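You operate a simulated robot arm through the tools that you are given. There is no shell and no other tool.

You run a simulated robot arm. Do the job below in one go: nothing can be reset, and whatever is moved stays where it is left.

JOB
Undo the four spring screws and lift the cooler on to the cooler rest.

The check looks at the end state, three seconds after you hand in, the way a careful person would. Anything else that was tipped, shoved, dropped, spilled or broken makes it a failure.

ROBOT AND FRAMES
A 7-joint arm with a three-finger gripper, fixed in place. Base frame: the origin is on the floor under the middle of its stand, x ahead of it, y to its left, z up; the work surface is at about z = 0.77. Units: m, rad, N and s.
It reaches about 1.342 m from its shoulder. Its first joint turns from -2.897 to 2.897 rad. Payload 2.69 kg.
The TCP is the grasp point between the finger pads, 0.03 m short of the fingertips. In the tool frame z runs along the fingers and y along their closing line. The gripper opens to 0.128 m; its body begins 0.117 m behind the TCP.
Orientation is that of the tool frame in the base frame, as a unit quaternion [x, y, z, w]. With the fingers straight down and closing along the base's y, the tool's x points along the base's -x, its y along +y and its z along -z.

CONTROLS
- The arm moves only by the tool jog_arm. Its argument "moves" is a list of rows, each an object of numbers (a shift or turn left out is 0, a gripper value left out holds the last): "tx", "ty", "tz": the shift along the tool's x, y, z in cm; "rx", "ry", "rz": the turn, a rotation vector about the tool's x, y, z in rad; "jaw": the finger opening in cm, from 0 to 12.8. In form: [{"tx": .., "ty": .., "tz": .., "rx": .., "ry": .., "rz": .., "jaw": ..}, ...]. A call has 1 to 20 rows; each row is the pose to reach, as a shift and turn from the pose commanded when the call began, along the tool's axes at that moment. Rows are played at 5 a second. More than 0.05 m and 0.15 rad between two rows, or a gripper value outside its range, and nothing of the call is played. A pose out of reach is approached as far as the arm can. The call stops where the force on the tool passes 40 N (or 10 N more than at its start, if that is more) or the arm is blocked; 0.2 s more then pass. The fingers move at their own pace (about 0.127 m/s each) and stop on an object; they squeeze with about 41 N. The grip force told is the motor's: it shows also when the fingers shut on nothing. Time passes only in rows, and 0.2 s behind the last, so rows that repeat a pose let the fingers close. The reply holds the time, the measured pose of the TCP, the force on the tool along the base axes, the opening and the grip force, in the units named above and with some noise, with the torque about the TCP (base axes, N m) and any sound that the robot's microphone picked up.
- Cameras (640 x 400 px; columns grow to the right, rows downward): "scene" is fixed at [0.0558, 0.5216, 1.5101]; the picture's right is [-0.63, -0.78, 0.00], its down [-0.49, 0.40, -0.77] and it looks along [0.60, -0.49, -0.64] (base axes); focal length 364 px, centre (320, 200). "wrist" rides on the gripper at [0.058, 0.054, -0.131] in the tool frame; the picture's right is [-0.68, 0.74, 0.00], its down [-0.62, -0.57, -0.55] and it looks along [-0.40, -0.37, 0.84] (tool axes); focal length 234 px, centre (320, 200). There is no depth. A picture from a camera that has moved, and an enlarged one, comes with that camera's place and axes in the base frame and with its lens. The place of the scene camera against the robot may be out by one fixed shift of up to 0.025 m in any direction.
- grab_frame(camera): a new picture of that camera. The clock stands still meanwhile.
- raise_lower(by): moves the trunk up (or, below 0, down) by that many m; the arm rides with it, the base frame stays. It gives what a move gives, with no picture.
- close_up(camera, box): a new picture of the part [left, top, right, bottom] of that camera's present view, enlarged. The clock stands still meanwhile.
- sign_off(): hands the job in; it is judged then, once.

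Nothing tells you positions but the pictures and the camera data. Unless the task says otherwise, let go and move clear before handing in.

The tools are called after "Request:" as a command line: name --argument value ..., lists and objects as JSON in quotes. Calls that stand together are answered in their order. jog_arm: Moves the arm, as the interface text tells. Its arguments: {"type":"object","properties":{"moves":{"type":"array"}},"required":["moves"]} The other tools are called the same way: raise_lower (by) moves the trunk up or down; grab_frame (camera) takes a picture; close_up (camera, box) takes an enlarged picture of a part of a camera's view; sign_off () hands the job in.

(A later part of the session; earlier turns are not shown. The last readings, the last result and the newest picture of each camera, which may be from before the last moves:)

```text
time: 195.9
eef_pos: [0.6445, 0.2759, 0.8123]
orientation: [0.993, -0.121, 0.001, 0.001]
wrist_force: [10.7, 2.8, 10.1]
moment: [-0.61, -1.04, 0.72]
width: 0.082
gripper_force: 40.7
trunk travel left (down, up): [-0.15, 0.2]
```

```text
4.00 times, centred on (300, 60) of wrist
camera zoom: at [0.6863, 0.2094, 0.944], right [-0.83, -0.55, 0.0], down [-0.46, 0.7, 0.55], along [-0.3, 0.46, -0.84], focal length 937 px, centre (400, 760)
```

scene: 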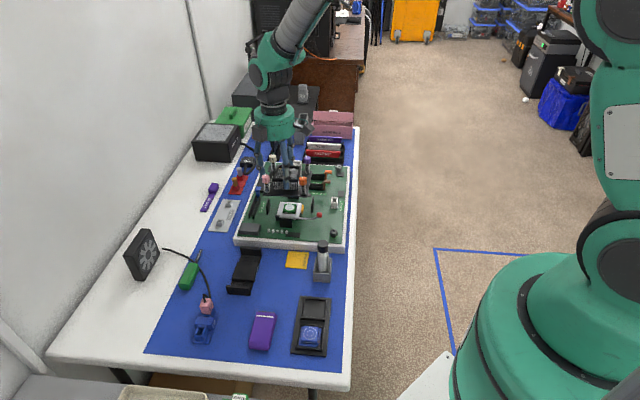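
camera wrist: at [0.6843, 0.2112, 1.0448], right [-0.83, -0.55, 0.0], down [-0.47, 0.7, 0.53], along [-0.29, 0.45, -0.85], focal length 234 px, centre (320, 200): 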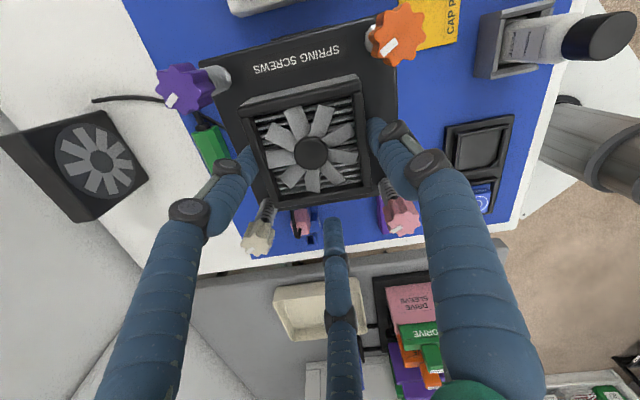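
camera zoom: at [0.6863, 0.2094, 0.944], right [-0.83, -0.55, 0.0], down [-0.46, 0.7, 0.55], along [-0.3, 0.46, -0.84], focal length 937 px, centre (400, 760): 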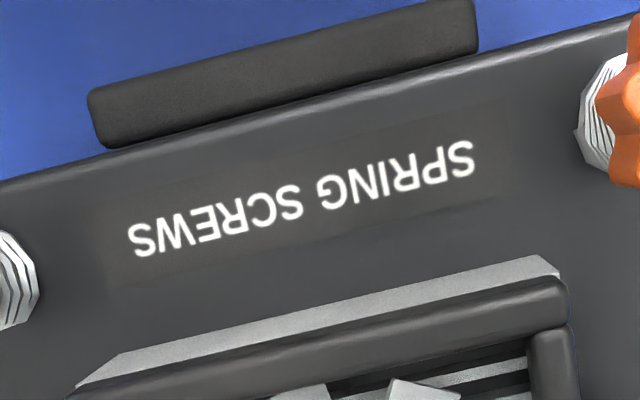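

The -e finger sits right above the -e lip in this orientation, so it would block full seating anyway. I'll go back to the original orientation and do a proper peg-in-hole style search there. First raise and turn back.

Request:
jog_arm --moves '[{"tz": -1}, {"tz": -4}, {"tz": -8}, {"tz": -8, "tx": 0.25, "ty": -0.05, "rz": 0.131}, {"tz": -8, "tx": 0.5, "ty": -0.09, "rz": 0.262}, {"tz": -8, "tx": 0.76, "ty": -0.14, "rz": 0.393}, {"tz": -8, "tx": 1.0, "ty": -0.18, "rz": 0.524}, {"tz": -8, "tx": 1.27, "ty": -0.23, "rz": 0.655}, {"tz": -8, "tx": 1.52, "ty": -0.28, "rz": 0.785}, {"tz": -8, "tx": 1.77, "ty": -0.32, "rz": 0.916}, {"tz": -8, "tx": 2.03, "ty": -0.37, "rz": 1.047}, {"tz": -8, "tx": 2.28, "ty": -0.41, "rz": 1.178}, {"tz": -8, "tx": 2.53, "ty": -0.46, "rz": 1.309}, {"tz": -8, "tx": 2.79, "ty": -0.5, "rz": 1.44}, {"tz": -8, "tx": 3.04, "ty": -0.55, "rz": 1.571}, {"tz": -8, "tx": 3.04, "ty": -0.55, "rz": 1.571}]'

Request:
close_up --camera "wrist" --box '[150, 60, 230, 120]'

Request:
close_up --camera "wrist" --box '[360, 10, 440, 70]'

Request:
close_up --camera "wrist" --box '[220, 205, 300, 265]'

Request:
close_up --camera "wrist" --box '[360, 185, 440, 245]'

Request:
close_up --camera "scene" --box '[200, 190, 290, 300]'

```text
time: 199.3
eef_pos: [0.6738, 0.2718, 0.8919]
orientation: [-0.615, 0.788, -0.002, -0.001]
wrist_force: [1.0, 0.2, -3.8]
moment: [0.06, -0.07, 0.01]
width: 0.0819
gripper_force: 41.0
trunk travel left (down, up): [-0.15, 0.2]
```

```text
6.67 times, centred on (190, 90) of wrist
camera zoom: at [0.6065, 0.23, 1.0236], right [-0.55, 0.84, 0.0], down [0.7, 0.46, 0.55], along [0.46, 0.3, -0.84], focal length 1561 px, centre (1187, 933)
```

zoom: 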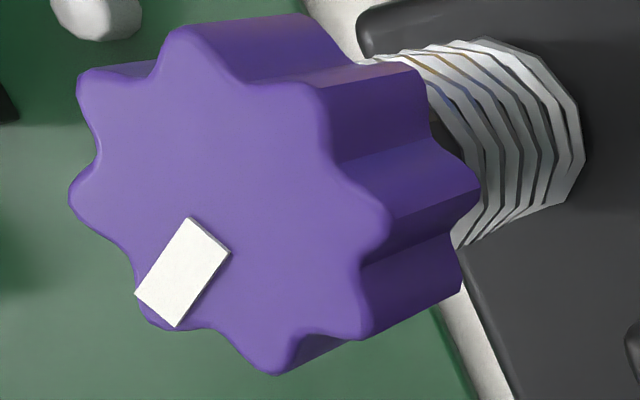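

```text
6.67 times, centred on (400, 40) of wrist
camera zoom: at [0.6065, 0.23, 1.0236], right [-0.55, 0.84, 0.0], down [0.7, 0.46, 0.55], along [0.46, 0.3, -0.84], focal length 1561 px, centre (-213, 1267)
```

zoom: 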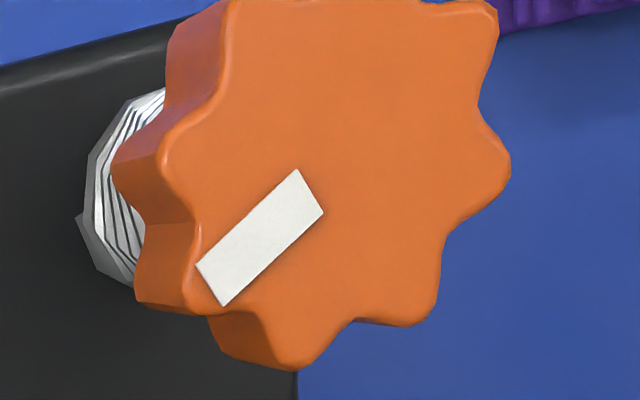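

```text
6.67 times, centred on (260, 235) of wrist
camera zoom: at [0.6065, 0.23, 1.0236], right [-0.55, 0.84, 0.0], down [0.7, 0.46, 0.55], along [0.46, 0.3, -0.84], focal length 1561 px, centre (720, -33)
```

zoom: 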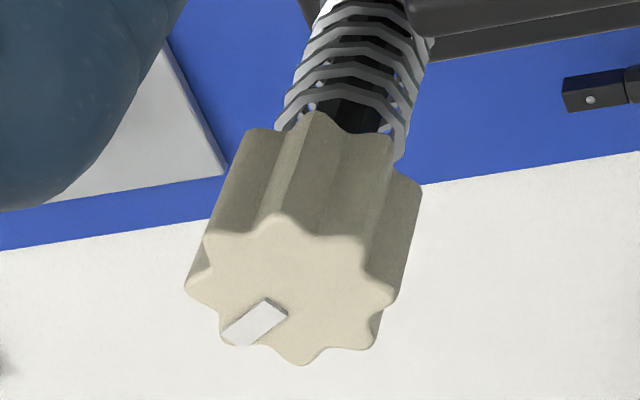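

```text
6.67 times, centred on (400, 215) of wrist
camera zoom: at [0.6065, 0.23, 1.0236], right [-0.55, 0.84, 0.0], down [0.7, 0.46, 0.55], along [0.46, 0.3, -0.84], focal length 1561 px, centre (-213, 100)
```

zoom: 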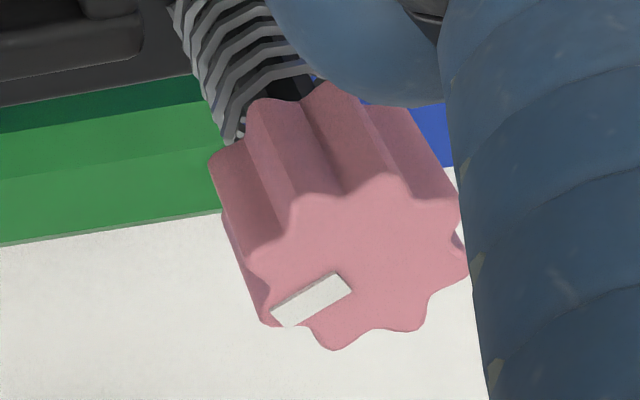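

```text
3.64 times, centred on (245, 245) of scene
camera zoom: at [0.0558, 0.5216, 1.5101], right [-0.63, -0.78, 0.0], down [-0.49, 0.4, -0.77], along [0.6, -0.49, -0.64], focal length 1324 px, centre (593, 36)
```

zoom: 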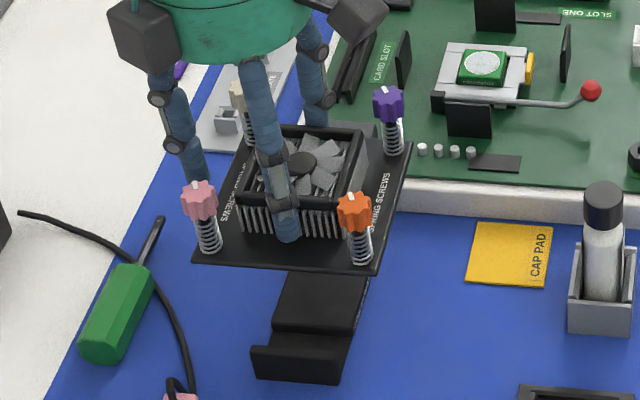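

Back in the original orientation and nearly level. I'll trim and lower to just above the lips, then search around the centre in a fine pattern with light downward pressure.

Request:
jog_arm --moves '[{"rx": -0.0098, "ry": -0.0059, "tx": -0.216, "ty": -0.34, "tz": 1}, {"rx": -0.0098, "ry": -0.0059, "tx": -0.216, "ty": -0.34, "tz": 3}, {"rx": -0.0098, "ry": -0.0059, "tx": -0.216, "ty": -0.34, "tz": 5}, {"rx": -0.0098, "ry": -0.0059, "tx": -0.216, "ty": -0.34, "tz": 7}, {"rx": -0.0098, "ry": -0.0059, "tx": -0.216, "ty": -0.34, "tz": 7.5}, {"rx": -0.0098, "ry": -0.0059, "tx": -0.216, "ty": -0.34, "tz": 7.5}]'

Request:
jog_arm --moves '[{"tz": 0.12}]'

Request:
jog_arm --moves '[{"tz": 0.12}]'

Request:
jog_arm --moves '[{"tz": 0.12}]'

```text
time: 200.7
eef_pos: [0.6791, 0.2748, 0.8168]
orientation: [-0.616, 0.788, 0.003, -0.001]
wrist_force: [0.7, 0.5, -3.6]
moment: [0.05, -0.08, -0.01]
width: 0.0818
gripper_force: 41.3
trunk travel left (down, up): [-0.15, 0.2]
```

```text
time: 201.1
eef_pos: [0.6783, 0.2743, 0.8165]
orientation: [-0.616, 0.788, 0.003, -0.001]
wrist_force: [0.2, 0.2, -4.3]
moment: [0.09, -0.04, -0.03]
width: 0.0818
gripper_force: 41.0
trunk travel left (down, up): [-0.15, 0.2]
```

```text
time: 201.5
eef_pos: [0.6784, 0.2741, 0.8164]
orientation: [-0.615, 0.788, 0.004, -0.001]
wrist_force: [-0.6, 0.2, -4.2]
moment: [0.08, -0.05, 0.01]
width: 0.0815
gripper_force: 41.1
trunk travel left (down, up): [-0.15, 0.2]
```

```text
time: 201.9
eef_pos: [0.6769, 0.274, 0.814]
orientation: [-0.615, 0.788, 0.003, -0.001]
wrist_force: [0.5, 0.3, -3.7]
moment: [0.06, -0.07, 0.03]
width: 0.082
gripper_force: 41.3
trunk travel left (down, up): [-0.15, 0.2]
```

Request:
jog_arm --moves '[{"tz": 0.12}]'

Request:
jog_arm --moves '[{"tz": 0.12}]'

Request:
jog_arm --moves '[{"tz": 0.12}]'

Request:
jog_arm --moves '[{"tz": 0.12}]'

```text
time: 202.3
eef_pos: [0.6791, 0.2739, 0.8122]
orientation: [-0.616, 0.788, 0.003, 0.0]
wrist_force: [0.5, 0.4, -3.7]
moment: [0.1, -0.07, -0.03]
width: 0.0817
gripper_force: 40.7
trunk travel left (down, up): [-0.15, 0.2]
```

```text
time: 202.7
eef_pos: [0.6781, 0.2753, 0.8125]
orientation: [-0.616, 0.788, 0.004, -0.001]
wrist_force: [-5.5, 0.0, 9.2]
moment: [-0.94, 0.03, -0.38]
width: 0.0815
gripper_force: 41.7
trunk travel left (down, up): [-0.15, 0.2]
```

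```text
time: 203.1
eef_pos: [0.6772, 0.2749, 0.8113]
orientation: [-0.616, 0.788, 0.003, 0.0]
wrist_force: [-5.4, 3.5, 13.8]
moment: [-1.27, 0.01, -0.37]
width: 0.082
gripper_force: 41.2
trunk travel left (down, up): [-0.15, 0.2]
```

```text
time: 203.5
eef_pos: [0.6771, 0.2759, 0.8107]
orientation: [-0.616, 0.788, 0.003, -0.001]
wrist_force: [-3.6, 6.2, 17.9]
moment: [-1.48, -0.03, -0.31]
width: 0.082
gripper_force: 40.7
trunk travel left (down, up): [-0.15, 0.2]
```

Request:
jog_arm --moves '[{"tz": -0.15}, {"tz": -0.35}, {"tz": -0.35, "tx": -0.02, "ty": 0.034, "rz": 0.008}, {"tz": -0.2, "tx": -0.02, "ty": 0.034, "rz": 0.008}]'

Request:
jog_arm --moves '[{"tz": 0.1}]'

Request:
jog_arm --moves '[{"tz": 0.1}]'

Request:
jog_arm --moves '[{"tz": 0.1}]'

```text
time: 204.5
eef_pos: [0.677, 0.2732, 0.8114]
orientation: [-0.612, 0.791, 0.004, -0.001]
wrist_force: [0.2, -5.3, -4.5]
moment: [-0.16, -0.15, 0.39]
width: 0.082
gripper_force: 41.5
trunk travel left (down, up): [-0.15, 0.2]
```

```text
time: 204.9
eef_pos: [0.677, 0.2745, 0.8113]
orientation: [-0.612, 0.791, 0.004, 0.0]
wrist_force: [-1.2, -4.6, 1.8]
moment: [-0.61, -0.07, -0.06]
width: 0.0818
gripper_force: 41.6
trunk travel left (down, up): [-0.15, 0.2]
```

```text
time: 205.3
eef_pos: [0.677, 0.2761, 0.8108]
orientation: [-0.612, 0.791, 0.004, 0.0]
wrist_force: [-6.0, -7.7, 14.9]
moment: [-1.57, 0.11, -0.37]
width: 0.0822
gripper_force: 41.0
trunk travel left (down, up): [-0.15, 0.2]
```

```text
time: 205.7
eef_pos: [0.678, 0.2747, 0.8101]
orientation: [-0.612, 0.791, 0.003, 0.0]
wrist_force: [-8.9, -4.9, 22.9]
moment: [-1.55, 0.15, -0.17]
width: 0.0824
gripper_force: 40.9
trunk travel left (down, up): [-0.15, 0.2]
```

Still catching. A cleaner way is to let the free cooler find its own way: hold it level and centred just above the lips and release it, so there's no grip bias. I'll raise a few millimetres and measure its attitude once more.

Request:
jog_arm --moves '[{"tz": -0.3}, {"tz": -0.8}, {"tz": -0.8}]'

Request:
close_up --camera "wrist" --box '[145, 60, 225, 120]'

Request:
close_up --camera "wrist" --box '[360, 0, 440, 60]'

Request:
close_up --camera "wrist" --box '[220, 205, 300, 265]'

Request:
close_up --camera "wrist" --box '[360, 185, 440, 245]'

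Request:
close_up --camera "wrist" --box '[205, 80, 265, 155]'

Request:
close_up --camera "wrist" --box '[370, 50, 420, 120]'

```text
time: 206.5
eef_pos: [0.6784, 0.2742, 0.8171]
orientation: [-0.613, 0.79, 0.003, -0.002]
wrist_force: [0.1, -0.5, -2.9]
moment: [0.06, -0.1, -0.01]
width: 0.0822
gripper_force: 41.0
trunk travel left (down, up): [-0.15, 0.2]
```

```text
6.67 times, centred on (185, 90) of wrist
camera zoom: at [0.611, 0.2308, 0.9475], right [-0.54, 0.84, 0.01], down [0.71, 0.45, 0.55], along [0.45, 0.3, -0.84], focal length 1561 px, centre (1220, 933)
```

zoom: 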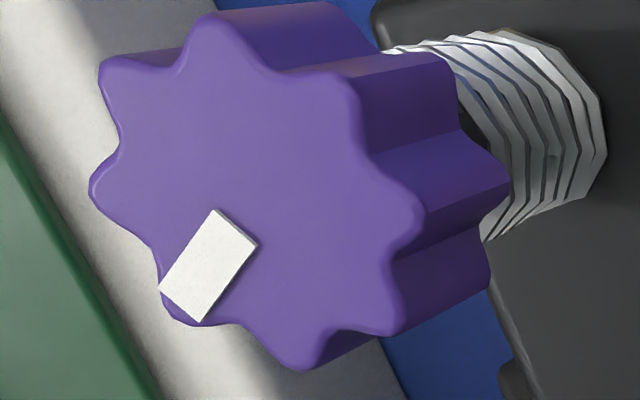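

```text
6.67 times, centred on (400, 30) of wrist
camera zoom: at [0.611, 0.2308, 0.9475], right [-0.54, 0.84, 0.01], down [0.71, 0.45, 0.55], along [0.45, 0.3, -0.84], focal length 1561 px, centre (-213, 1333)
```

zoom: 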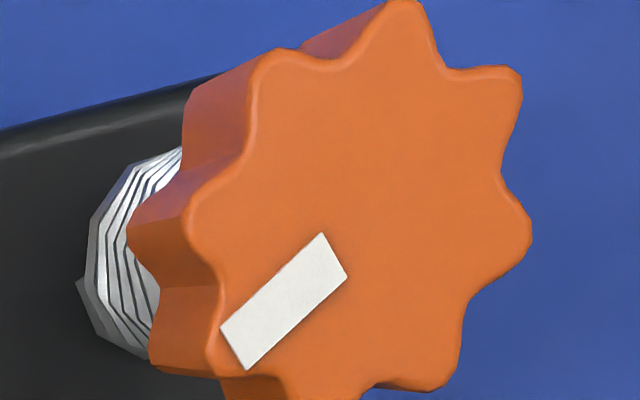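

```text
6.67 times, centred on (260, 235) of wrist
camera zoom: at [0.611, 0.2308, 0.9475], right [-0.54, 0.84, 0.01], down [0.71, 0.45, 0.55], along [0.45, 0.3, -0.84], focal length 1561 px, centre (720, -33)
```

zoom: 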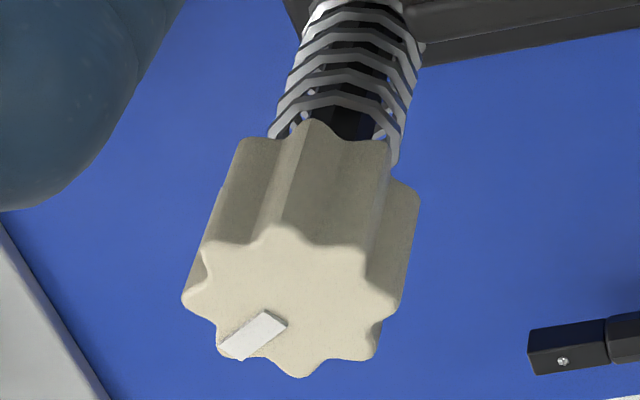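

```text
6.67 times, centred on (400, 215) of wrist
camera zoom: at [0.611, 0.2308, 0.9475], right [-0.54, 0.84, 0.01], down [0.71, 0.45, 0.55], along [0.45, 0.3, -0.84], focal length 1561 px, centre (-213, 100)
```

zoom: 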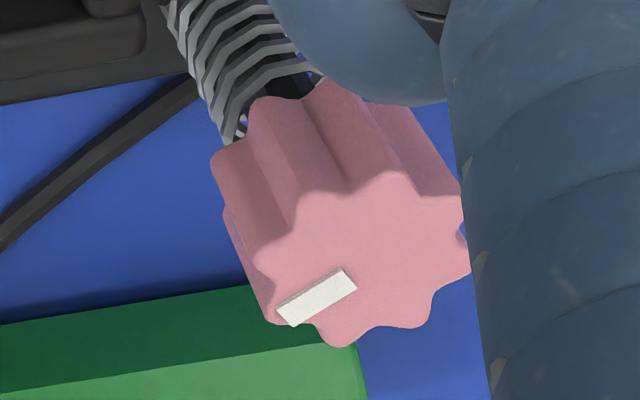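

```text
5.33 times, centred on (235, 118) of wrist
camera zoom: at [0.611, 0.2308, 0.9475], right [-0.54, 0.84, 0.01], down [0.71, 0.45, 0.55], along [0.45, 0.3, -0.84], focal length 1249 px, centre (773, 640)
```

zoom: 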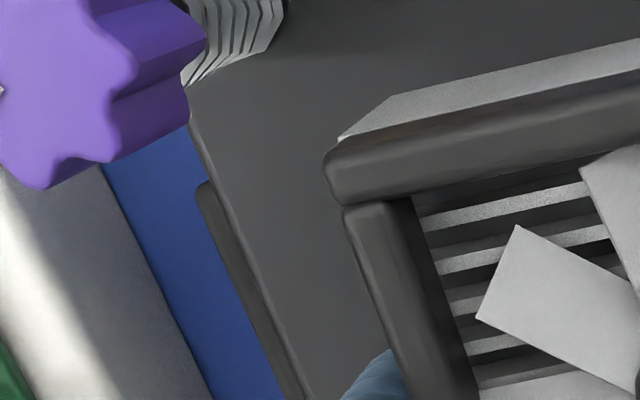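

```text
5.71 times, centred on (395, 85) of wrist
camera zoom: at [0.611, 0.2308, 0.9475], right [-0.54, 0.84, 0.01], down [0.71, 0.45, 0.55], along [0.45, 0.3, -0.84], focal length 1338 px, centre (-109, 857)
```

zoom: 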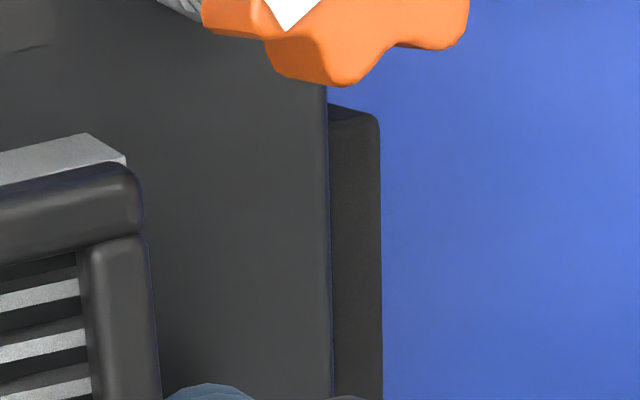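

Fit result: plate centre 0.2849, rolled +1.2° (+e up). Levelling it will bring the centre to 0.2842, against the lips' centre of 0.2841 from the wall edges. I'll level it, go to about 1–2 mm above the lips, and release quickly.

Request:
jog_arm --moves '[{"rx": -0.009, "ry": -0.0055}, {"rx": -0.0183, "ry": -0.011}, {"rx": -0.0183, "ry": -0.011, "tz": 0.15}, {"rx": -0.0183, "ry": -0.011, "tz": 0.15}]'

Request:
jog_arm --moves '[{"tz": 0.1}]'

```text
time: 207.5
eef_pos: [0.6787, 0.2757, 0.8149]
orientation: [-0.613, 0.79, 0.014, -0.002]
wrist_force: [0.6, 0.1, -3.6]
moment: [0.08, -0.07, 0.0]
width: 0.082
gripper_force: 41.0
trunk travel left (down, up): [-0.15, 0.2]
```

```text
time: 207.9
eef_pos: [0.6774, 0.2753, 0.8145]
orientation: [-0.612, 0.791, 0.015, -0.002]
wrist_force: [0.1, 0.1, -4.5]
moment: [0.04, -0.08, 0.04]
width: 0.0819
gripper_force: 41.1
trunk travel left (down, up): [-0.15, 0.2]
```

Request:
jog_arm --moves '[{"jaw": 9.6}, {"jaw": 9.6}, {"jaw": 9.6}]'

Request:
close_up --camera "scene" --box '[205, 215, 285, 300]'

Request:
close_up --camera "wrist" --box '[180, 20, 430, 220]'

Request:
close_up --camera "scene" --box '[224, 272, 264, 298]'

```text
time: 208.7
eef_pos: [0.6793, 0.276, 0.8136]
orientation: [-0.612, 0.79, 0.015, -0.003]
wrist_force: [0.4, 0.9, 0.6]
moment: [0.01, 0.0, 0.01]
width: 0.0962
gripper_force: 0.0
trunk travel left (down, up): [-0.15, 0.2]
```

```text
4.71 times, centred on (245, 258) of scene
camera zoom: at [0.0558, 0.5216, 1.5101], right [-0.63, -0.78, 0.0], down [-0.49, 0.4, -0.77], along [0.6, -0.49, -0.64], focal length 1714 px, centre (673, -71)
```

zoom: 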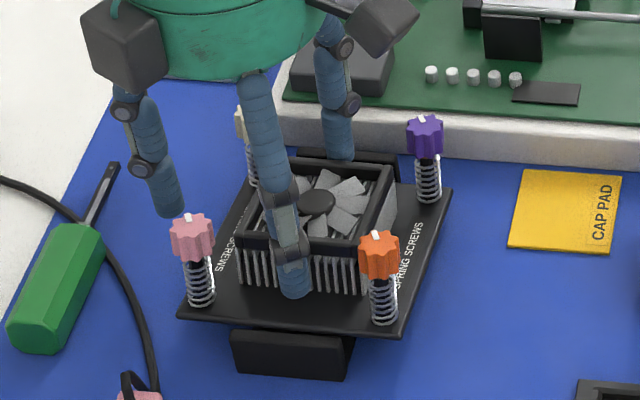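

```text
2.00 times, centred on (305, 120) of wrist
camera zoom: at [0.6132, 0.229, 0.9456], right [-0.54, 0.84, 0.03], down [0.71, 0.44, 0.54], along [0.44, 0.32, -0.84], focal length 468 px, centre (350, 360)
```

zoom: 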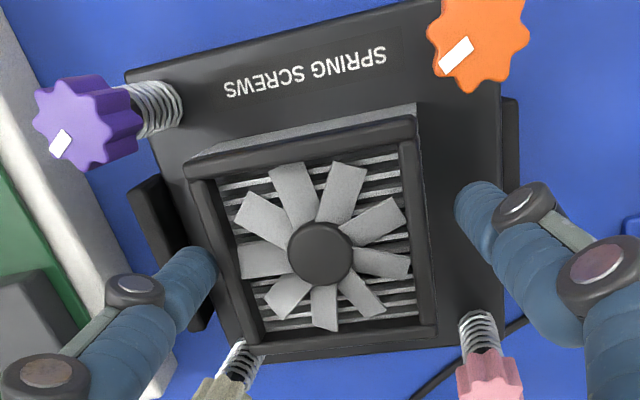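

```text
15.38 times, centred on (244, 285) of scene
camera zoom: at [0.0558, 0.5216, 1.5101], right [-0.63, -0.78, 0.0], down [-0.49, 0.4, -0.77], along [0.6, -0.49, -0.64], focal length 5603 px, centre (1489, -1108)
```

zoom: 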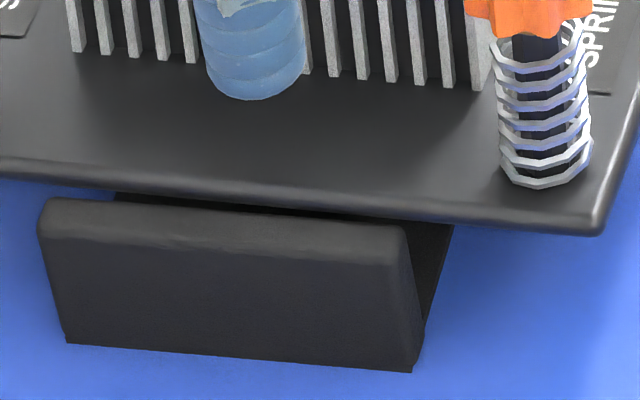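

It settled with the -e edge just catching again, which fits the long side being a hair wider than the gap. The shorter side should fit, so I'll re-grasp it across the other pair of faces (so no finger sits above a lip after turning it). First, lift the open hand clear and turn it 90°.

Request:
jog_arm --moves '[{"tz": -1}, {"tz": -4}, {"tz": -8.5}, {"tz": -8.5, "rx": 0.0183, "ry": 0.011}]'

Request:
jog_arm --moves '[{"rz": -0.131, "tx": 0.07, "ty": 0.24}, {"rz": -0.262, "tx": 0.14, "ty": 0.48}, {"rz": -0.393, "tx": 0.2, "ty": 0.72}, {"rz": -0.524, "tx": 0.27, "ty": 0.96}, {"rz": -0.655, "tx": 0.34, "ty": 1.2}, {"rz": -0.785, "tx": 0.41, "ty": 1.44}, {"rz": -0.916, "tx": 0.48, "ty": 1.68}, {"rz": -1.047, "tx": 0.55, "ty": 1.92}, {"rz": -1.178, "tx": 0.62, "ty": 2.16}, {"rz": -1.309, "tx": 0.68, "ty": 2.4}, {"rz": -1.44, "tx": 0.75, "ty": 2.64}, {"rz": -1.571, "tx": 0.82, "ty": 2.88}, {"rz": -1.571, "tx": 0.82, "ty": 2.88, "jaw": 9.5}]'

Request:
grab_frame --camera "wrist"

Request:
close_up --camera "wrist" --box '[200, 50, 420, 230]'

Request:
close_up --camera "scene" --box '[205, 215, 285, 300]'

```text
time: 209.7
eef_pos: [0.6785, 0.2738, 0.8988]
orientation: [-0.613, 0.79, 0.004, -0.001]
wrist_force: [-0.3, 0.7, -0.2]
moment: [0.05, -0.05, 0.01]
width: 0.0963
gripper_force: 0.0
trunk travel left (down, up): [-0.15, 0.2]
```

```text
time: 212.5
eef_pos: [0.65, 0.2715, 0.8983]
orientation: [0.992, -0.125, -0.003, -0.002]
wrist_force: [0.0, -0.7, 0.8]
moment: [0.0, 0.01, 0.04]
width: 0.0951
gripper_force: 0.0
trunk travel left (down, up): [-0.15, 0.2]
```

```text
taken
camera wrist: at [0.6927, 0.2051, 1.0295], right [-0.84, -0.55, 0.0], down [-0.45, 0.7, 0.55], along [-0.3, 0.46, -0.83], focal length 234 px, centre (320, 200)
```

wrist: 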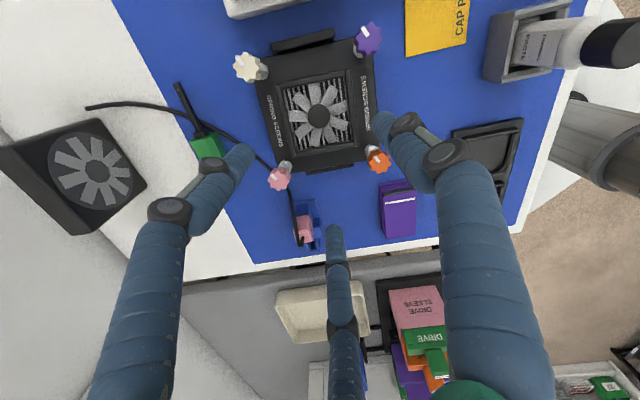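

```text
2.22 times, centred on (310, 140) of wrist
camera zoom: at [0.6927, 0.2051, 1.0295], right [-0.84, -0.55, 0.0], down [-0.45, 0.7, 0.55], along [-0.3, 0.46, -0.83], focal length 520 px, centre (342, 333)
```

zoom: 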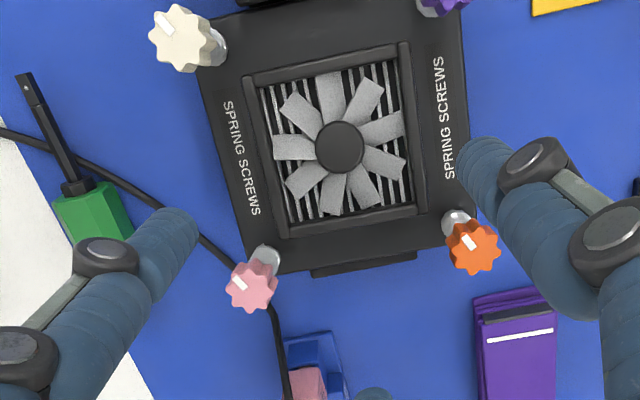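

```text
4.71 times, centred on (245, 258) of scene
camera zoom: at [0.0558, 0.5216, 1.5101], right [-0.63, -0.78, 0.0], down [-0.49, 0.4, -0.77], along [0.6, -0.49, -0.64], focal length 1714 px, centre (673, -71)
```

zoom: 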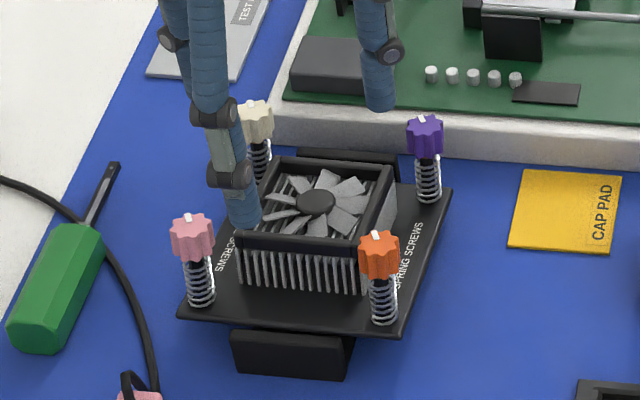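

This overhead view also gives the plate as shorter in that direction (ratio about 0.97), consistent with the earlier measurements. Now I'll lower around the other pair of fan faces, keeping the third finger above the -e lip.

Request:
jog_arm --moves '[{"tx": -0.55, "ty": 0.12, "tz": 2}, {"tx": -0.55, "ty": 0.12, "tz": 4.5}, {"tx": -0.55, "ty": 0.12, "tz": 6.5}, {"tx": -0.55, "ty": 0.12, "tz": 7.6}, {"tx": -0.55, "ty": 0.12, "tz": 8.3}, {"tx": -0.55, "ty": 0.12, "tz": 8.3}]'

Request:
close_up --camera "wrist" --box '[200, 50, 420, 230]'

Request:
close_up --camera "scene" --box '[205, 215, 285, 300]'

```text
time: 213.9
eef_pos: [0.6435, 0.274, 0.8172]
orientation: [0.992, -0.126, -0.003, -0.003]
wrist_force: [0.0, -0.6, -0.1]
moment: [0.02, 0.0, 0.05]
width: 0.0952
gripper_force: 0.2
trunk travel left (down, up): [-0.15, 0.2]
```

```text
2.22 times, centred on (310, 140) of wrist
camera zoom: at [0.6869, 0.2068, 0.9471], right [-0.84, -0.54, 0.0], down [-0.45, 0.7, 0.55], along [-0.3, 0.46, -0.83], focal length 520 px, centre (342, 333)
```

zoom: 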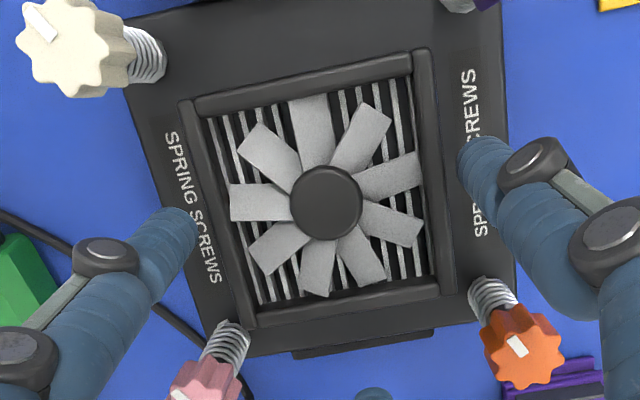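

```text
4.71 times, centred on (245, 258) of scene
camera zoom: at [0.0558, 0.5216, 1.5101], right [-0.63, -0.78, 0.0], down [-0.49, 0.4, -0.77], along [0.6, -0.49, -0.64], focal length 1714 px, centre (673, -71)
```

zoom: 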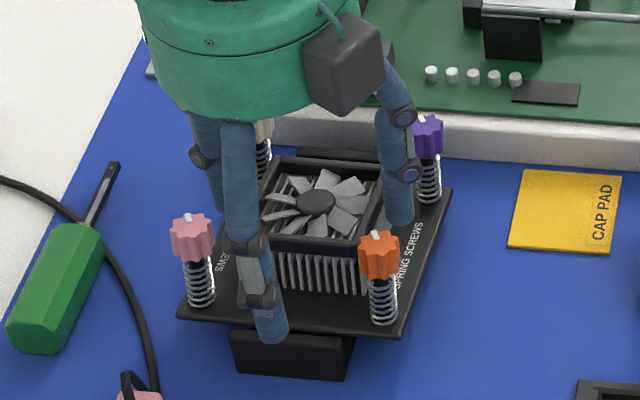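

Request:
jog_arm --moves '[{"jaw": 9.0}, {"jaw": 8.5}, {"jaw": 8.0}, {"jaw": 7.0}, {"jaw": 6}, {"jaw": 5}, {"jaw": 5}]'

Request:
jog_arm --moves '[{"tz": -0.2}, {"tz": -0.4}, {"tz": -0.6}]'

Request:
jog_arm --moves '[{"tz": -1}, {"tz": -2.5}, {"tz": -4.5}, {"tz": -6.5}, {"tz": -8}, {"tz": -8}]'

Request:
close_up --camera "scene" --box '[195, 170, 315, 300]'

Request:
close_up --camera "wrist" --box '[150, 10, 450, 260]'

```text
time: 215.5
eef_pos: [0.6427, 0.2727, 0.8168]
orientation: [0.992, -0.126, -0.004, -0.002]
wrist_force: [-2.1, -6.0, 2.5]
moment: [-0.16, 0.3, 0.18]
width: 0.082
gripper_force: 40.9
trunk travel left (down, up): [-0.15, 0.2]
```

```text
time: 216.3
eef_pos: [0.6438, 0.2733, 0.8218]
orientation: [0.992, -0.124, -0.003, -0.001]
wrist_force: [0.5, -0.6, -4.0]
moment: [0.08, 0.05, 0.02]
width: 0.0818
gripper_force: 40.8
trunk travel left (down, up): [-0.15, 0.2]
```

```text
time: 217.7
eef_pos: [0.644, 0.2737, 0.9033]
orientation: [0.992, -0.125, -0.004, -0.002]
wrist_force: [0.1, -0.4, -3.7]
moment: [0.06, 0.05, 0.0]
width: 0.0819
gripper_force: 40.6
trunk travel left (down, up): [-0.15, 0.2]
```

```text
3.08 times, centred on (255, 235) of scene
camera zoom: at [0.0558, 0.5216, 1.5101], right [-0.63, -0.78, 0.0], down [-0.49, 0.4, -0.77], along [0.6, -0.49, -0.64], focal length 1121 px, centre (520, 92)
```

zoom: 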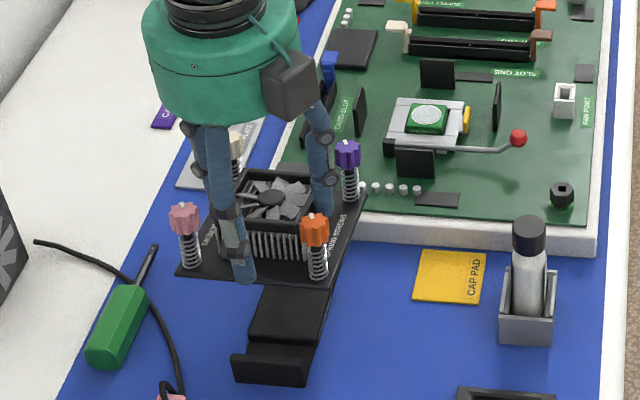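

```text
1.60 times, centred on (300, 135) of wrist
camera zoom: at [0.6869, 0.2057, 1.0331], right [-0.84, -0.54, 0.0], down [-0.45, 0.7, 0.55], along [-0.3, 0.46, -0.83], focal length 375 px, centre (352, 304)
```

zoom: 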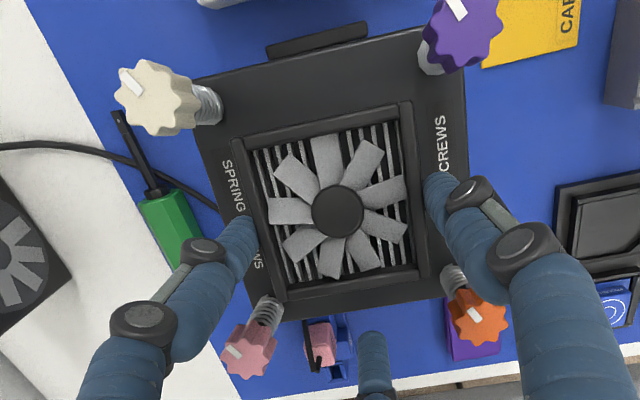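

Lifted cleanly. Now turn it 90° clockwise so the shorter side lies between the lips and the third finger is off to the side.

Request:
jog_arm --moves '[{"rz": 0.131, "tx": 0.27, "ty": -0.08}, {"rz": 0.262, "tx": 0.53, "ty": -0.17}, {"rz": 0.393, "tx": 0.8, "ty": -0.25}, {"rz": 0.524, "tx": 1.06, "ty": -0.33}, {"rz": 0.655, "tx": 1.33, "ty": -0.41}, {"rz": 0.785, "tx": 1.59, "ty": -0.5}, {"rz": 0.916, "tx": 1.86, "ty": -0.58}, {"rz": 1.047, "tx": 2.12, "ty": -0.66}, {"rz": 1.178, "tx": 2.39, "ty": -0.74}, {"rz": 1.309, "tx": 2.65, "ty": -0.83}, {"rz": 1.44, "tx": 2.92, "ty": -0.91}, {"rz": 1.571, "tx": 3.18, "ty": -0.99}, {"rz": 1.571, "tx": 3.18, "ty": -0.99}]'

Request:
close_up --camera "wrist" --box '[130, 0, 450, 260]'

Request:
close_up --camera "scene" --box '[195, 170, 315, 300]'

```text
time: 220.5
eef_pos: [0.677, 0.2751, 0.9018]
orientation: [-0.612, 0.79, 0.003, 0.0]
wrist_force: [0.8, 0.2, -3.6]
moment: [0.04, -0.12, -0.02]
width: 0.0819
gripper_force: 41.1
trunk travel left (down, up): [-0.15, 0.2]
```

```text
1.54 times, centred on (290, 130) of wrist
camera zoom: at [0.6107, 0.2305, 1.033], right [-0.54, 0.84, 0.01], down [0.71, 0.45, 0.55], along [0.46, 0.3, -0.84], focal length 360 px, centre (366, 308)
```

zoom: 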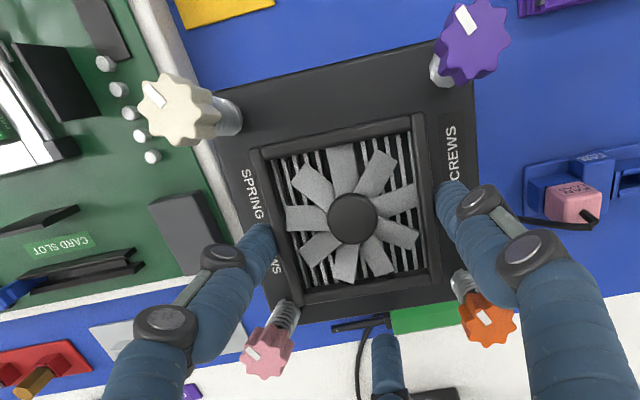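

```text
3.08 times, centred on (255, 235) of scene
camera zoom: at [0.0558, 0.5216, 1.5101], right [-0.63, -0.78, 0.0], down [-0.49, 0.4, -0.77], along [0.6, -0.49, -0.64], focal length 1121 px, centre (520, 92)
```

zoom: 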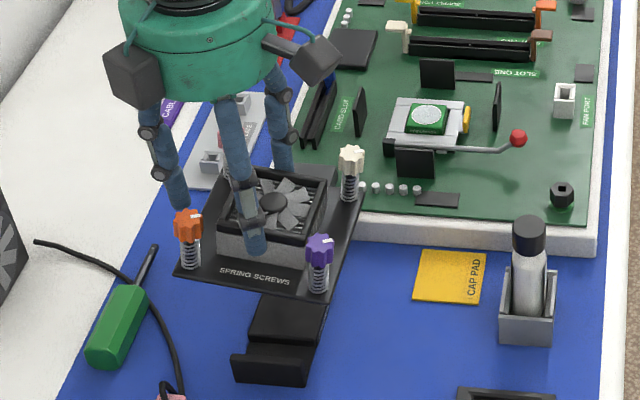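

Request:
close_up --camera "wrist" --box '[155, 40, 235, 100]'

Request:
close_up --camera "wrist" --box '[345, 0, 425, 60]'

Request:
close_up --camera "wrist" --box '[215, 200, 295, 260]'

Request:
close_up --camera "wrist" --box '[360, 175, 440, 235]'

```text
6.67 times, centred on (195, 70) of wrist
camera zoom: at [0.6107, 0.2305, 1.033], right [-0.54, 0.84, 0.01], down [0.71, 0.45, 0.55], along [0.46, 0.3, -0.84], focal length 1561 px, centre (1153, 1067)
```

zoom: 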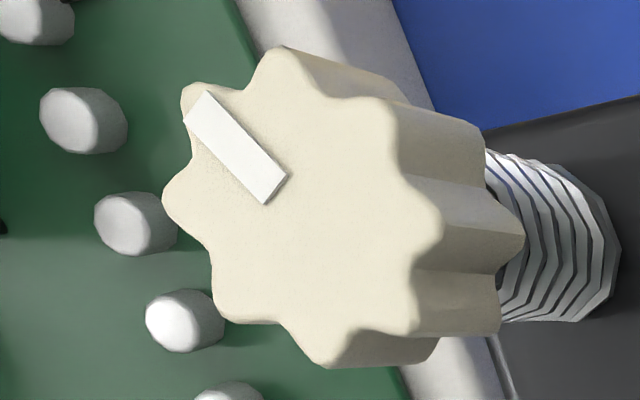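

```text
6.67 times, centred on (385, 30) of wrist
camera zoom: at [0.6107, 0.2305, 1.033], right [-0.54, 0.84, 0.01], down [0.71, 0.45, 0.55], along [0.46, 0.3, -0.84], focal length 1561 px, centre (-113, 1333)
```

zoom: 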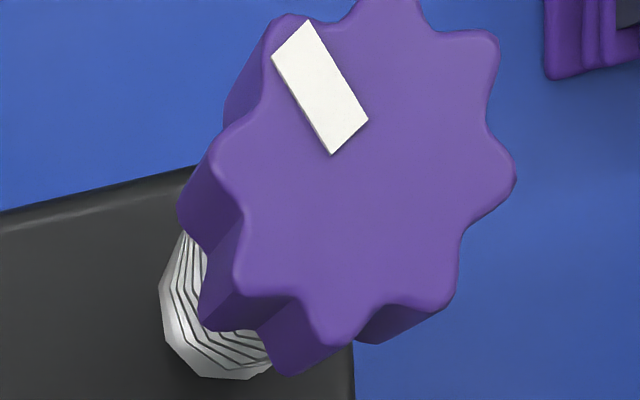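

```text
6.67 times, centred on (255, 230) of wrist
camera zoom: at [0.6107, 0.2305, 1.033], right [-0.54, 0.84, 0.01], down [0.71, 0.45, 0.55], along [0.46, 0.3, -0.84], focal length 1561 px, centre (753, 0)
```

zoom: 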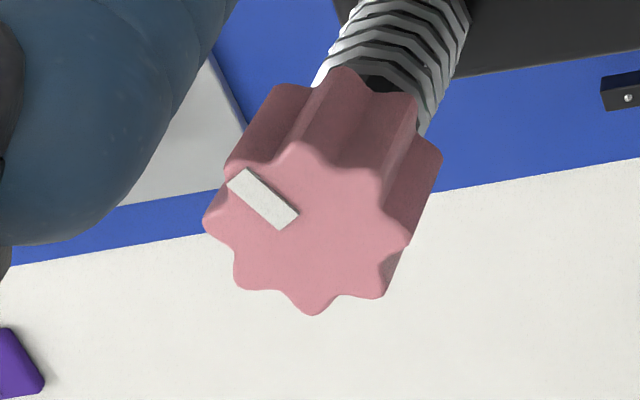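

```text
6.67 times, centred on (400, 205) of wrist
camera zoom: at [0.6107, 0.2305, 1.033], right [-0.54, 0.84, 0.01], down [0.71, 0.45, 0.55], along [0.46, 0.3, -0.84], focal length 1561 px, centre (-213, 167)
```

zoom: 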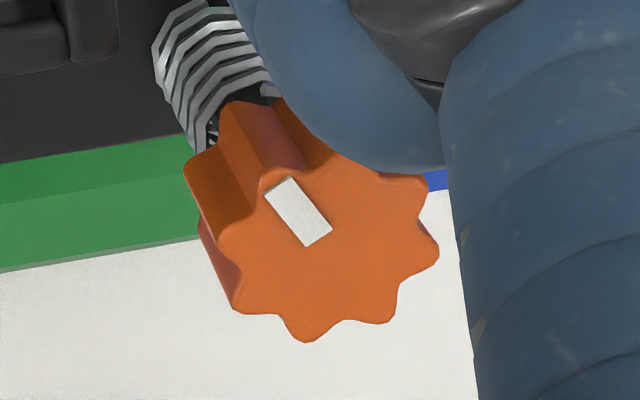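

The pose fit: the 8.4° tilt is now along v (−v side low) and yaw is 1° off. I'll level it with the hand, trim yaw, and centre it.

Request:
jog_arm --moves '[{"rx": -0.025, "ry": 0.042, "rz": -0.006, "tx": -0.2, "ty": -0.08}, {"rx": -0.05, "ry": 0.084, "rz": -0.012, "tx": -0.4, "ty": -0.17}, {"rx": -0.0743, "ry": 0.1257, "rz": -0.0183, "tx": -0.6, "ty": -0.25}, {"rx": -0.0743, "ry": 0.1257, "rz": -0.0183, "tx": -0.6, "ty": -0.25}]'

Request:
close_up --camera "scene" --box '[195, 170, 315, 300]'

Request:
close_up --camera "wrist" --box '[130, 0, 450, 260]'

```text
time: 221.5
eef_pos: [0.6816, 0.2794, 0.902]
orientation: [-0.618, 0.782, -0.006, -0.074]
wrist_force: [-0.1, 0.3, -4.2]
moment: [0.09, -0.09, -0.04]
width: 0.082
gripper_force: 41.3
trunk travel left (down, up): [-0.15, 0.2]
```

```text
3.08 times, centred on (255, 235) of scene
camera zoom: at [0.0558, 0.5216, 1.5101], right [-0.63, -0.78, 0.0], down [-0.49, 0.4, -0.77], along [0.6, -0.49, -0.64], focal length 1121 px, centre (520, 92)
```

zoom: 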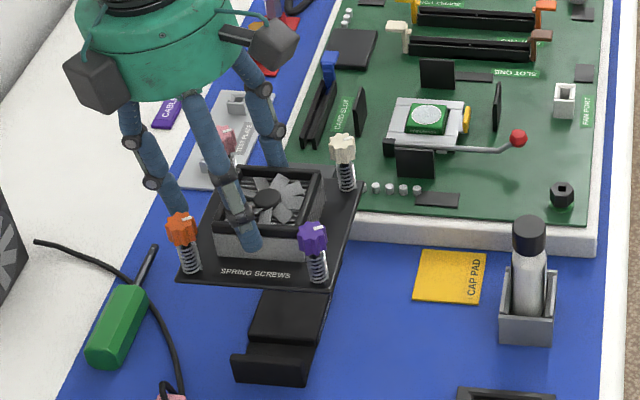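

```text
1.54 times, centred on (290, 130) of wrist
camera zoom: at [0.6294, 0.2487, 1.0433], right [-0.56, 0.83, -0.02], down [0.75, 0.52, 0.42], along [0.36, 0.22, -0.91], focal length 360 px, centre (366, 308)
```

zoom: 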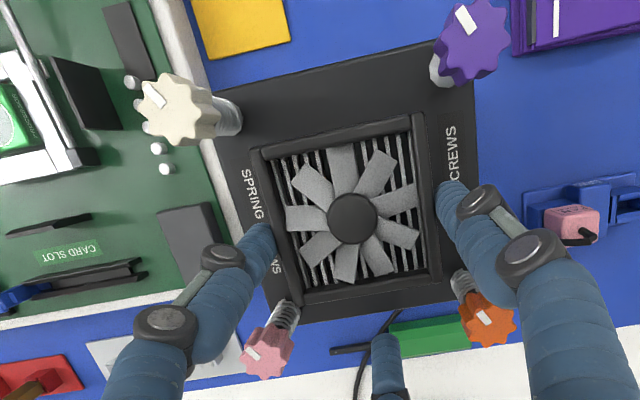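

Level now. Lowering vertically to just above the lips.

Request:
jog_arm --moves '[{"tx": -0.19, "ty": -0.11, "tz": 1.48}, {"tx": -0.44, "ty": -0.26, "tz": 3.46}, {"tx": -0.69, "ty": -0.41, "tz": 5.44}, {"tx": -0.88, "ty": -0.52, "tz": 6.92}, {"tx": -0.907, "ty": -0.535, "tz": 7.12}, {"tx": -0.907, "ty": -0.535, "tz": 7.12}]'

Request:
close_up --camera "scene" --box '[205, 215, 285, 300]'

Request:
close_up --camera "wrist" --box '[180, 20, 430, 220]'

Request:
close_up --camera "wrist" --box '[205, 60, 265, 140]'

Request:
close_up --camera "wrist" --box '[370, 40, 420, 110]'

```text
time: 222.9
eef_pos: [0.6809, 0.2807, 0.8298]
orientation: [-0.618, 0.783, -0.005, -0.074]
wrist_force: [-0.5, 0.6, -3.9]
moment: [0.11, -0.06, 0.0]
width: 0.0818
gripper_force: 41.5
trunk travel left (down, up): [-0.15, 0.2]
```

```text
4.71 times, centred on (245, 258) of scene
camera zoom: at [0.0558, 0.5216, 1.5101], right [-0.63, -0.78, 0.0], down [-0.49, 0.4, -0.77], along [0.6, -0.49, -0.64], focal length 1714 px, centre (673, -71)
```

zoom: 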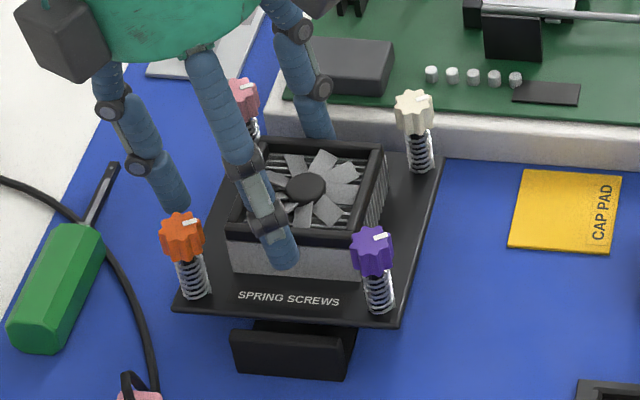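

```text
2.00 times, centred on (305, 120) of wrist
camera zoom: at [0.6287, 0.249, 0.9709], right [-0.56, 0.83, -0.02], down [0.75, 0.52, 0.42], along [0.36, 0.22, -0.91], focal length 468 px, centre (350, 360)
```

zoom: 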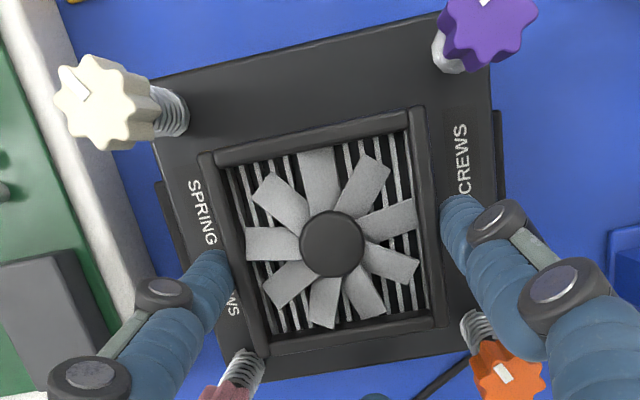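

```text
5.00 times, centred on (235, 100) of wrist
camera zoom: at [0.6287, 0.249, 0.9709], right [-0.56, 0.83, -0.02], down [0.75, 0.52, 0.42], along [0.36, 0.22, -0.91], focal length 1171 px, centre (745, 700)
```

zoom: 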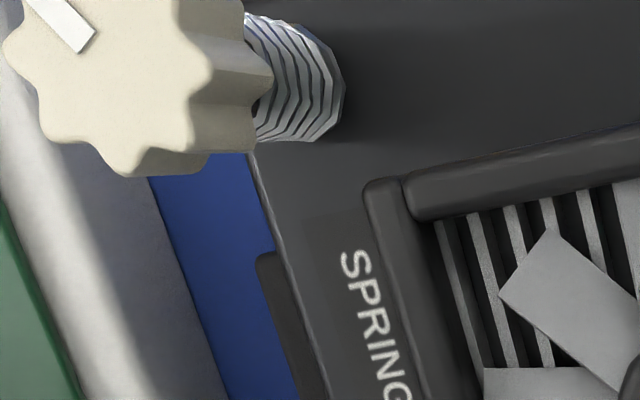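

```text
5.71 times, centred on (395, 75) of wrist
camera zoom: at [0.6287, 0.249, 0.9709], right [-0.56, 0.83, -0.02], down [0.75, 0.52, 0.42], along [0.36, 0.22, -0.91], focal length 1338 px, centre (-109, 914)
```

zoom: 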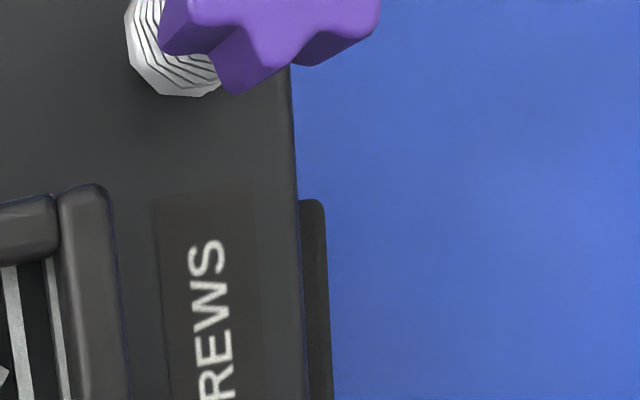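

From the lip edges the plate is about 1.7 mm toward -e; I'll correct that and lower in small steps, watching the force.

Request:
jog_arm --moves '[{"tx": 0.045, "ty": -0.072}, {"tx": 0.089, "ty": -0.145}, {"tx": 0.046, "ty": -0.171, "tz": 0.34}, {"tx": 0.002, "ty": -0.199, "tz": 0.69}, {"tx": 0.002, "ty": -0.199, "tz": 0.69}]'

Request:
jog_arm --moves '[{"tx": -0.019, "ty": -0.011, "tz": 0.148}]'

Request:
jog_arm --moves '[{"tx": -0.019, "ty": -0.011, "tz": 0.148}]'

Request:
jog_arm --moves '[{"tx": -0.019, "ty": -0.011, "tz": 0.148}]'

```text
time: 224.1
eef_pos: [0.6819, 0.2788, 0.8232]
orientation: [-0.618, 0.782, -0.005, -0.073]
wrist_force: [0.9, -0.4, -4.1]
moment: [0.1, -0.06, 0.0]
width: 0.0818
gripper_force: 41.4
trunk travel left (down, up): [-0.15, 0.2]
```

```text
time: 224.5
eef_pos: [0.6829, 0.2792, 0.823]
orientation: [-0.618, 0.782, -0.006, -0.074]
wrist_force: [-3.5, -1.6, 5.7]
moment: [-0.39, -0.31, -0.22]
width: 0.082
gripper_force: 41.1
trunk travel left (down, up): [-0.15, 0.2]
```

```text
time: 224.9
eef_pos: [0.6823, 0.2789, 0.8216]
orientation: [-0.619, 0.782, -0.006, -0.072]
wrist_force: [-7.3, 2.8, 12.4]
moment: [-0.5, -0.49, -0.15]
width: 0.0823
gripper_force: 41.0
trunk travel left (down, up): [-0.15, 0.2]
```

```text
time: 225.3
eef_pos: [0.6814, 0.2791, 0.8187]
orientation: [-0.618, 0.783, -0.005, -0.073]
wrist_force: [-9.0, 6.2, 16.8]
moment: [-0.47, -0.51, -0.07]
width: 0.082
gripper_force: 40.6
trunk travel left (down, up): [-0.15, 0.2]
```

Contact on the +e lip's inner corner (+v end), pushing toward -e. Small shift toward -e and continue.

Request:
jog_arm --moves '[{"tx": 0.03, "ty": 0.018, "tz": -0.25}, {"tx": -0.01, "ty": 0.085, "tz": -0.25}, {"tx": -0.01, "ty": 0.085, "tz": -0.25}]'

Request:
jog_arm --moves '[{"tx": -0.019, "ty": -0.011, "tz": 0.148}]'

Request:
jog_arm --moves '[{"tx": -0.019, "ty": -0.011, "tz": 0.148}]'

Request:
jog_arm --moves '[{"tx": -0.019, "ty": -0.011, "tz": 0.148}]'

```text
time: 226.1
eef_pos: [0.6804, 0.2792, 0.8202]
orientation: [-0.618, 0.782, -0.005, -0.074]
wrist_force: [0.1, -0.1, -4.0]
moment: [0.07, -0.1, -0.02]
width: 0.082
gripper_force: 41.3
trunk travel left (down, up): [-0.15, 0.2]
```

```text
time: 226.5
eef_pos: [0.6807, 0.2789, 0.8193]
orientation: [-0.618, 0.783, -0.005, -0.073]
wrist_force: [-1.0, -1.0, -0.4]
moment: [-0.13, -0.18, -0.13]
width: 0.0822
gripper_force: 41.2
trunk travel left (down, up): [-0.15, 0.2]
```

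```text
time: 226.9
eef_pos: [0.6813, 0.2795, 0.8195]
orientation: [-0.618, 0.783, -0.005, -0.073]
wrist_force: [-5.5, -2.3, 11.8]
moment: [-0.69, -0.54, -0.31]
width: 0.082
gripper_force: 40.9
trunk travel left (down, up): [-0.15, 0.2]
```

```text
time: 227.3
eef_pos: [0.6817, 0.2795, 0.817]
orientation: [-0.618, 0.782, -0.006, -0.073]
wrist_force: [-7.1, 3.5, 16.8]
moment: [-0.65, -0.64, -0.15]
width: 0.0825
gripper_force: 40.3
trunk travel left (down, up): [-0.15, 0.2]
```

Request:
jog_arm --moves '[{"tx": 0.04, "ty": 0.024, "tz": -0.3}, {"tx": -0.012, "ty": 0.109, "tz": -0.3, "rz": -0.009}, {"tx": -0.012, "ty": 0.109, "tz": -0.3, "rz": -0.009}]'

Request:
jog_arm --moves '[{"tx": -0.019, "ty": -0.011, "tz": 0.148}]'

Request:
jog_arm --moves '[{"tx": -0.019, "ty": -0.011, "tz": 0.148}]'

Request:
jog_arm --moves '[{"tx": -0.019, "ty": -0.011, "tz": 0.148}]'

```text
time: 228.1
eef_pos: [0.6812, 0.2804, 0.819]
orientation: [-0.621, 0.78, -0.006, -0.075]
wrist_force: [0.2, -1.4, -4.7]
moment: [0.11, -0.09, 0.0]
width: 0.0823
gripper_force: 41.0
trunk travel left (down, up): [-0.15, 0.2]
```

```text
time: 228.5
eef_pos: [0.681, 0.2802, 0.8179]
orientation: [-0.621, 0.78, -0.005, -0.074]
wrist_force: [1.2, -1.6, -2.3]
moment: [-0.14, -0.28, 0.01]
width: 0.0822
gripper_force: 41.3
trunk travel left (down, up): [-0.15, 0.2]
```

```text
time: 228.9
eef_pos: [0.6808, 0.2815, 0.8181]
orientation: [-0.622, 0.78, -0.006, -0.073]
wrist_force: [-1.5, -2.9, 10.5]
moment: [-0.57, -0.51, -0.16]
width: 0.0823
gripper_force: 40.7
trunk travel left (down, up): [-0.15, 0.2]
```

```text
time: 229.3
eef_pos: [0.681, 0.2804, 0.8161]
orientation: [-0.621, 0.78, -0.006, -0.073]
wrist_force: [0.0, 1.9, 16.2]
moment: [-1.07, -0.6, -0.06]
width: 0.0829
gripper_force: 40.8
trunk travel left (down, up): [-0.15, 0.2]
```

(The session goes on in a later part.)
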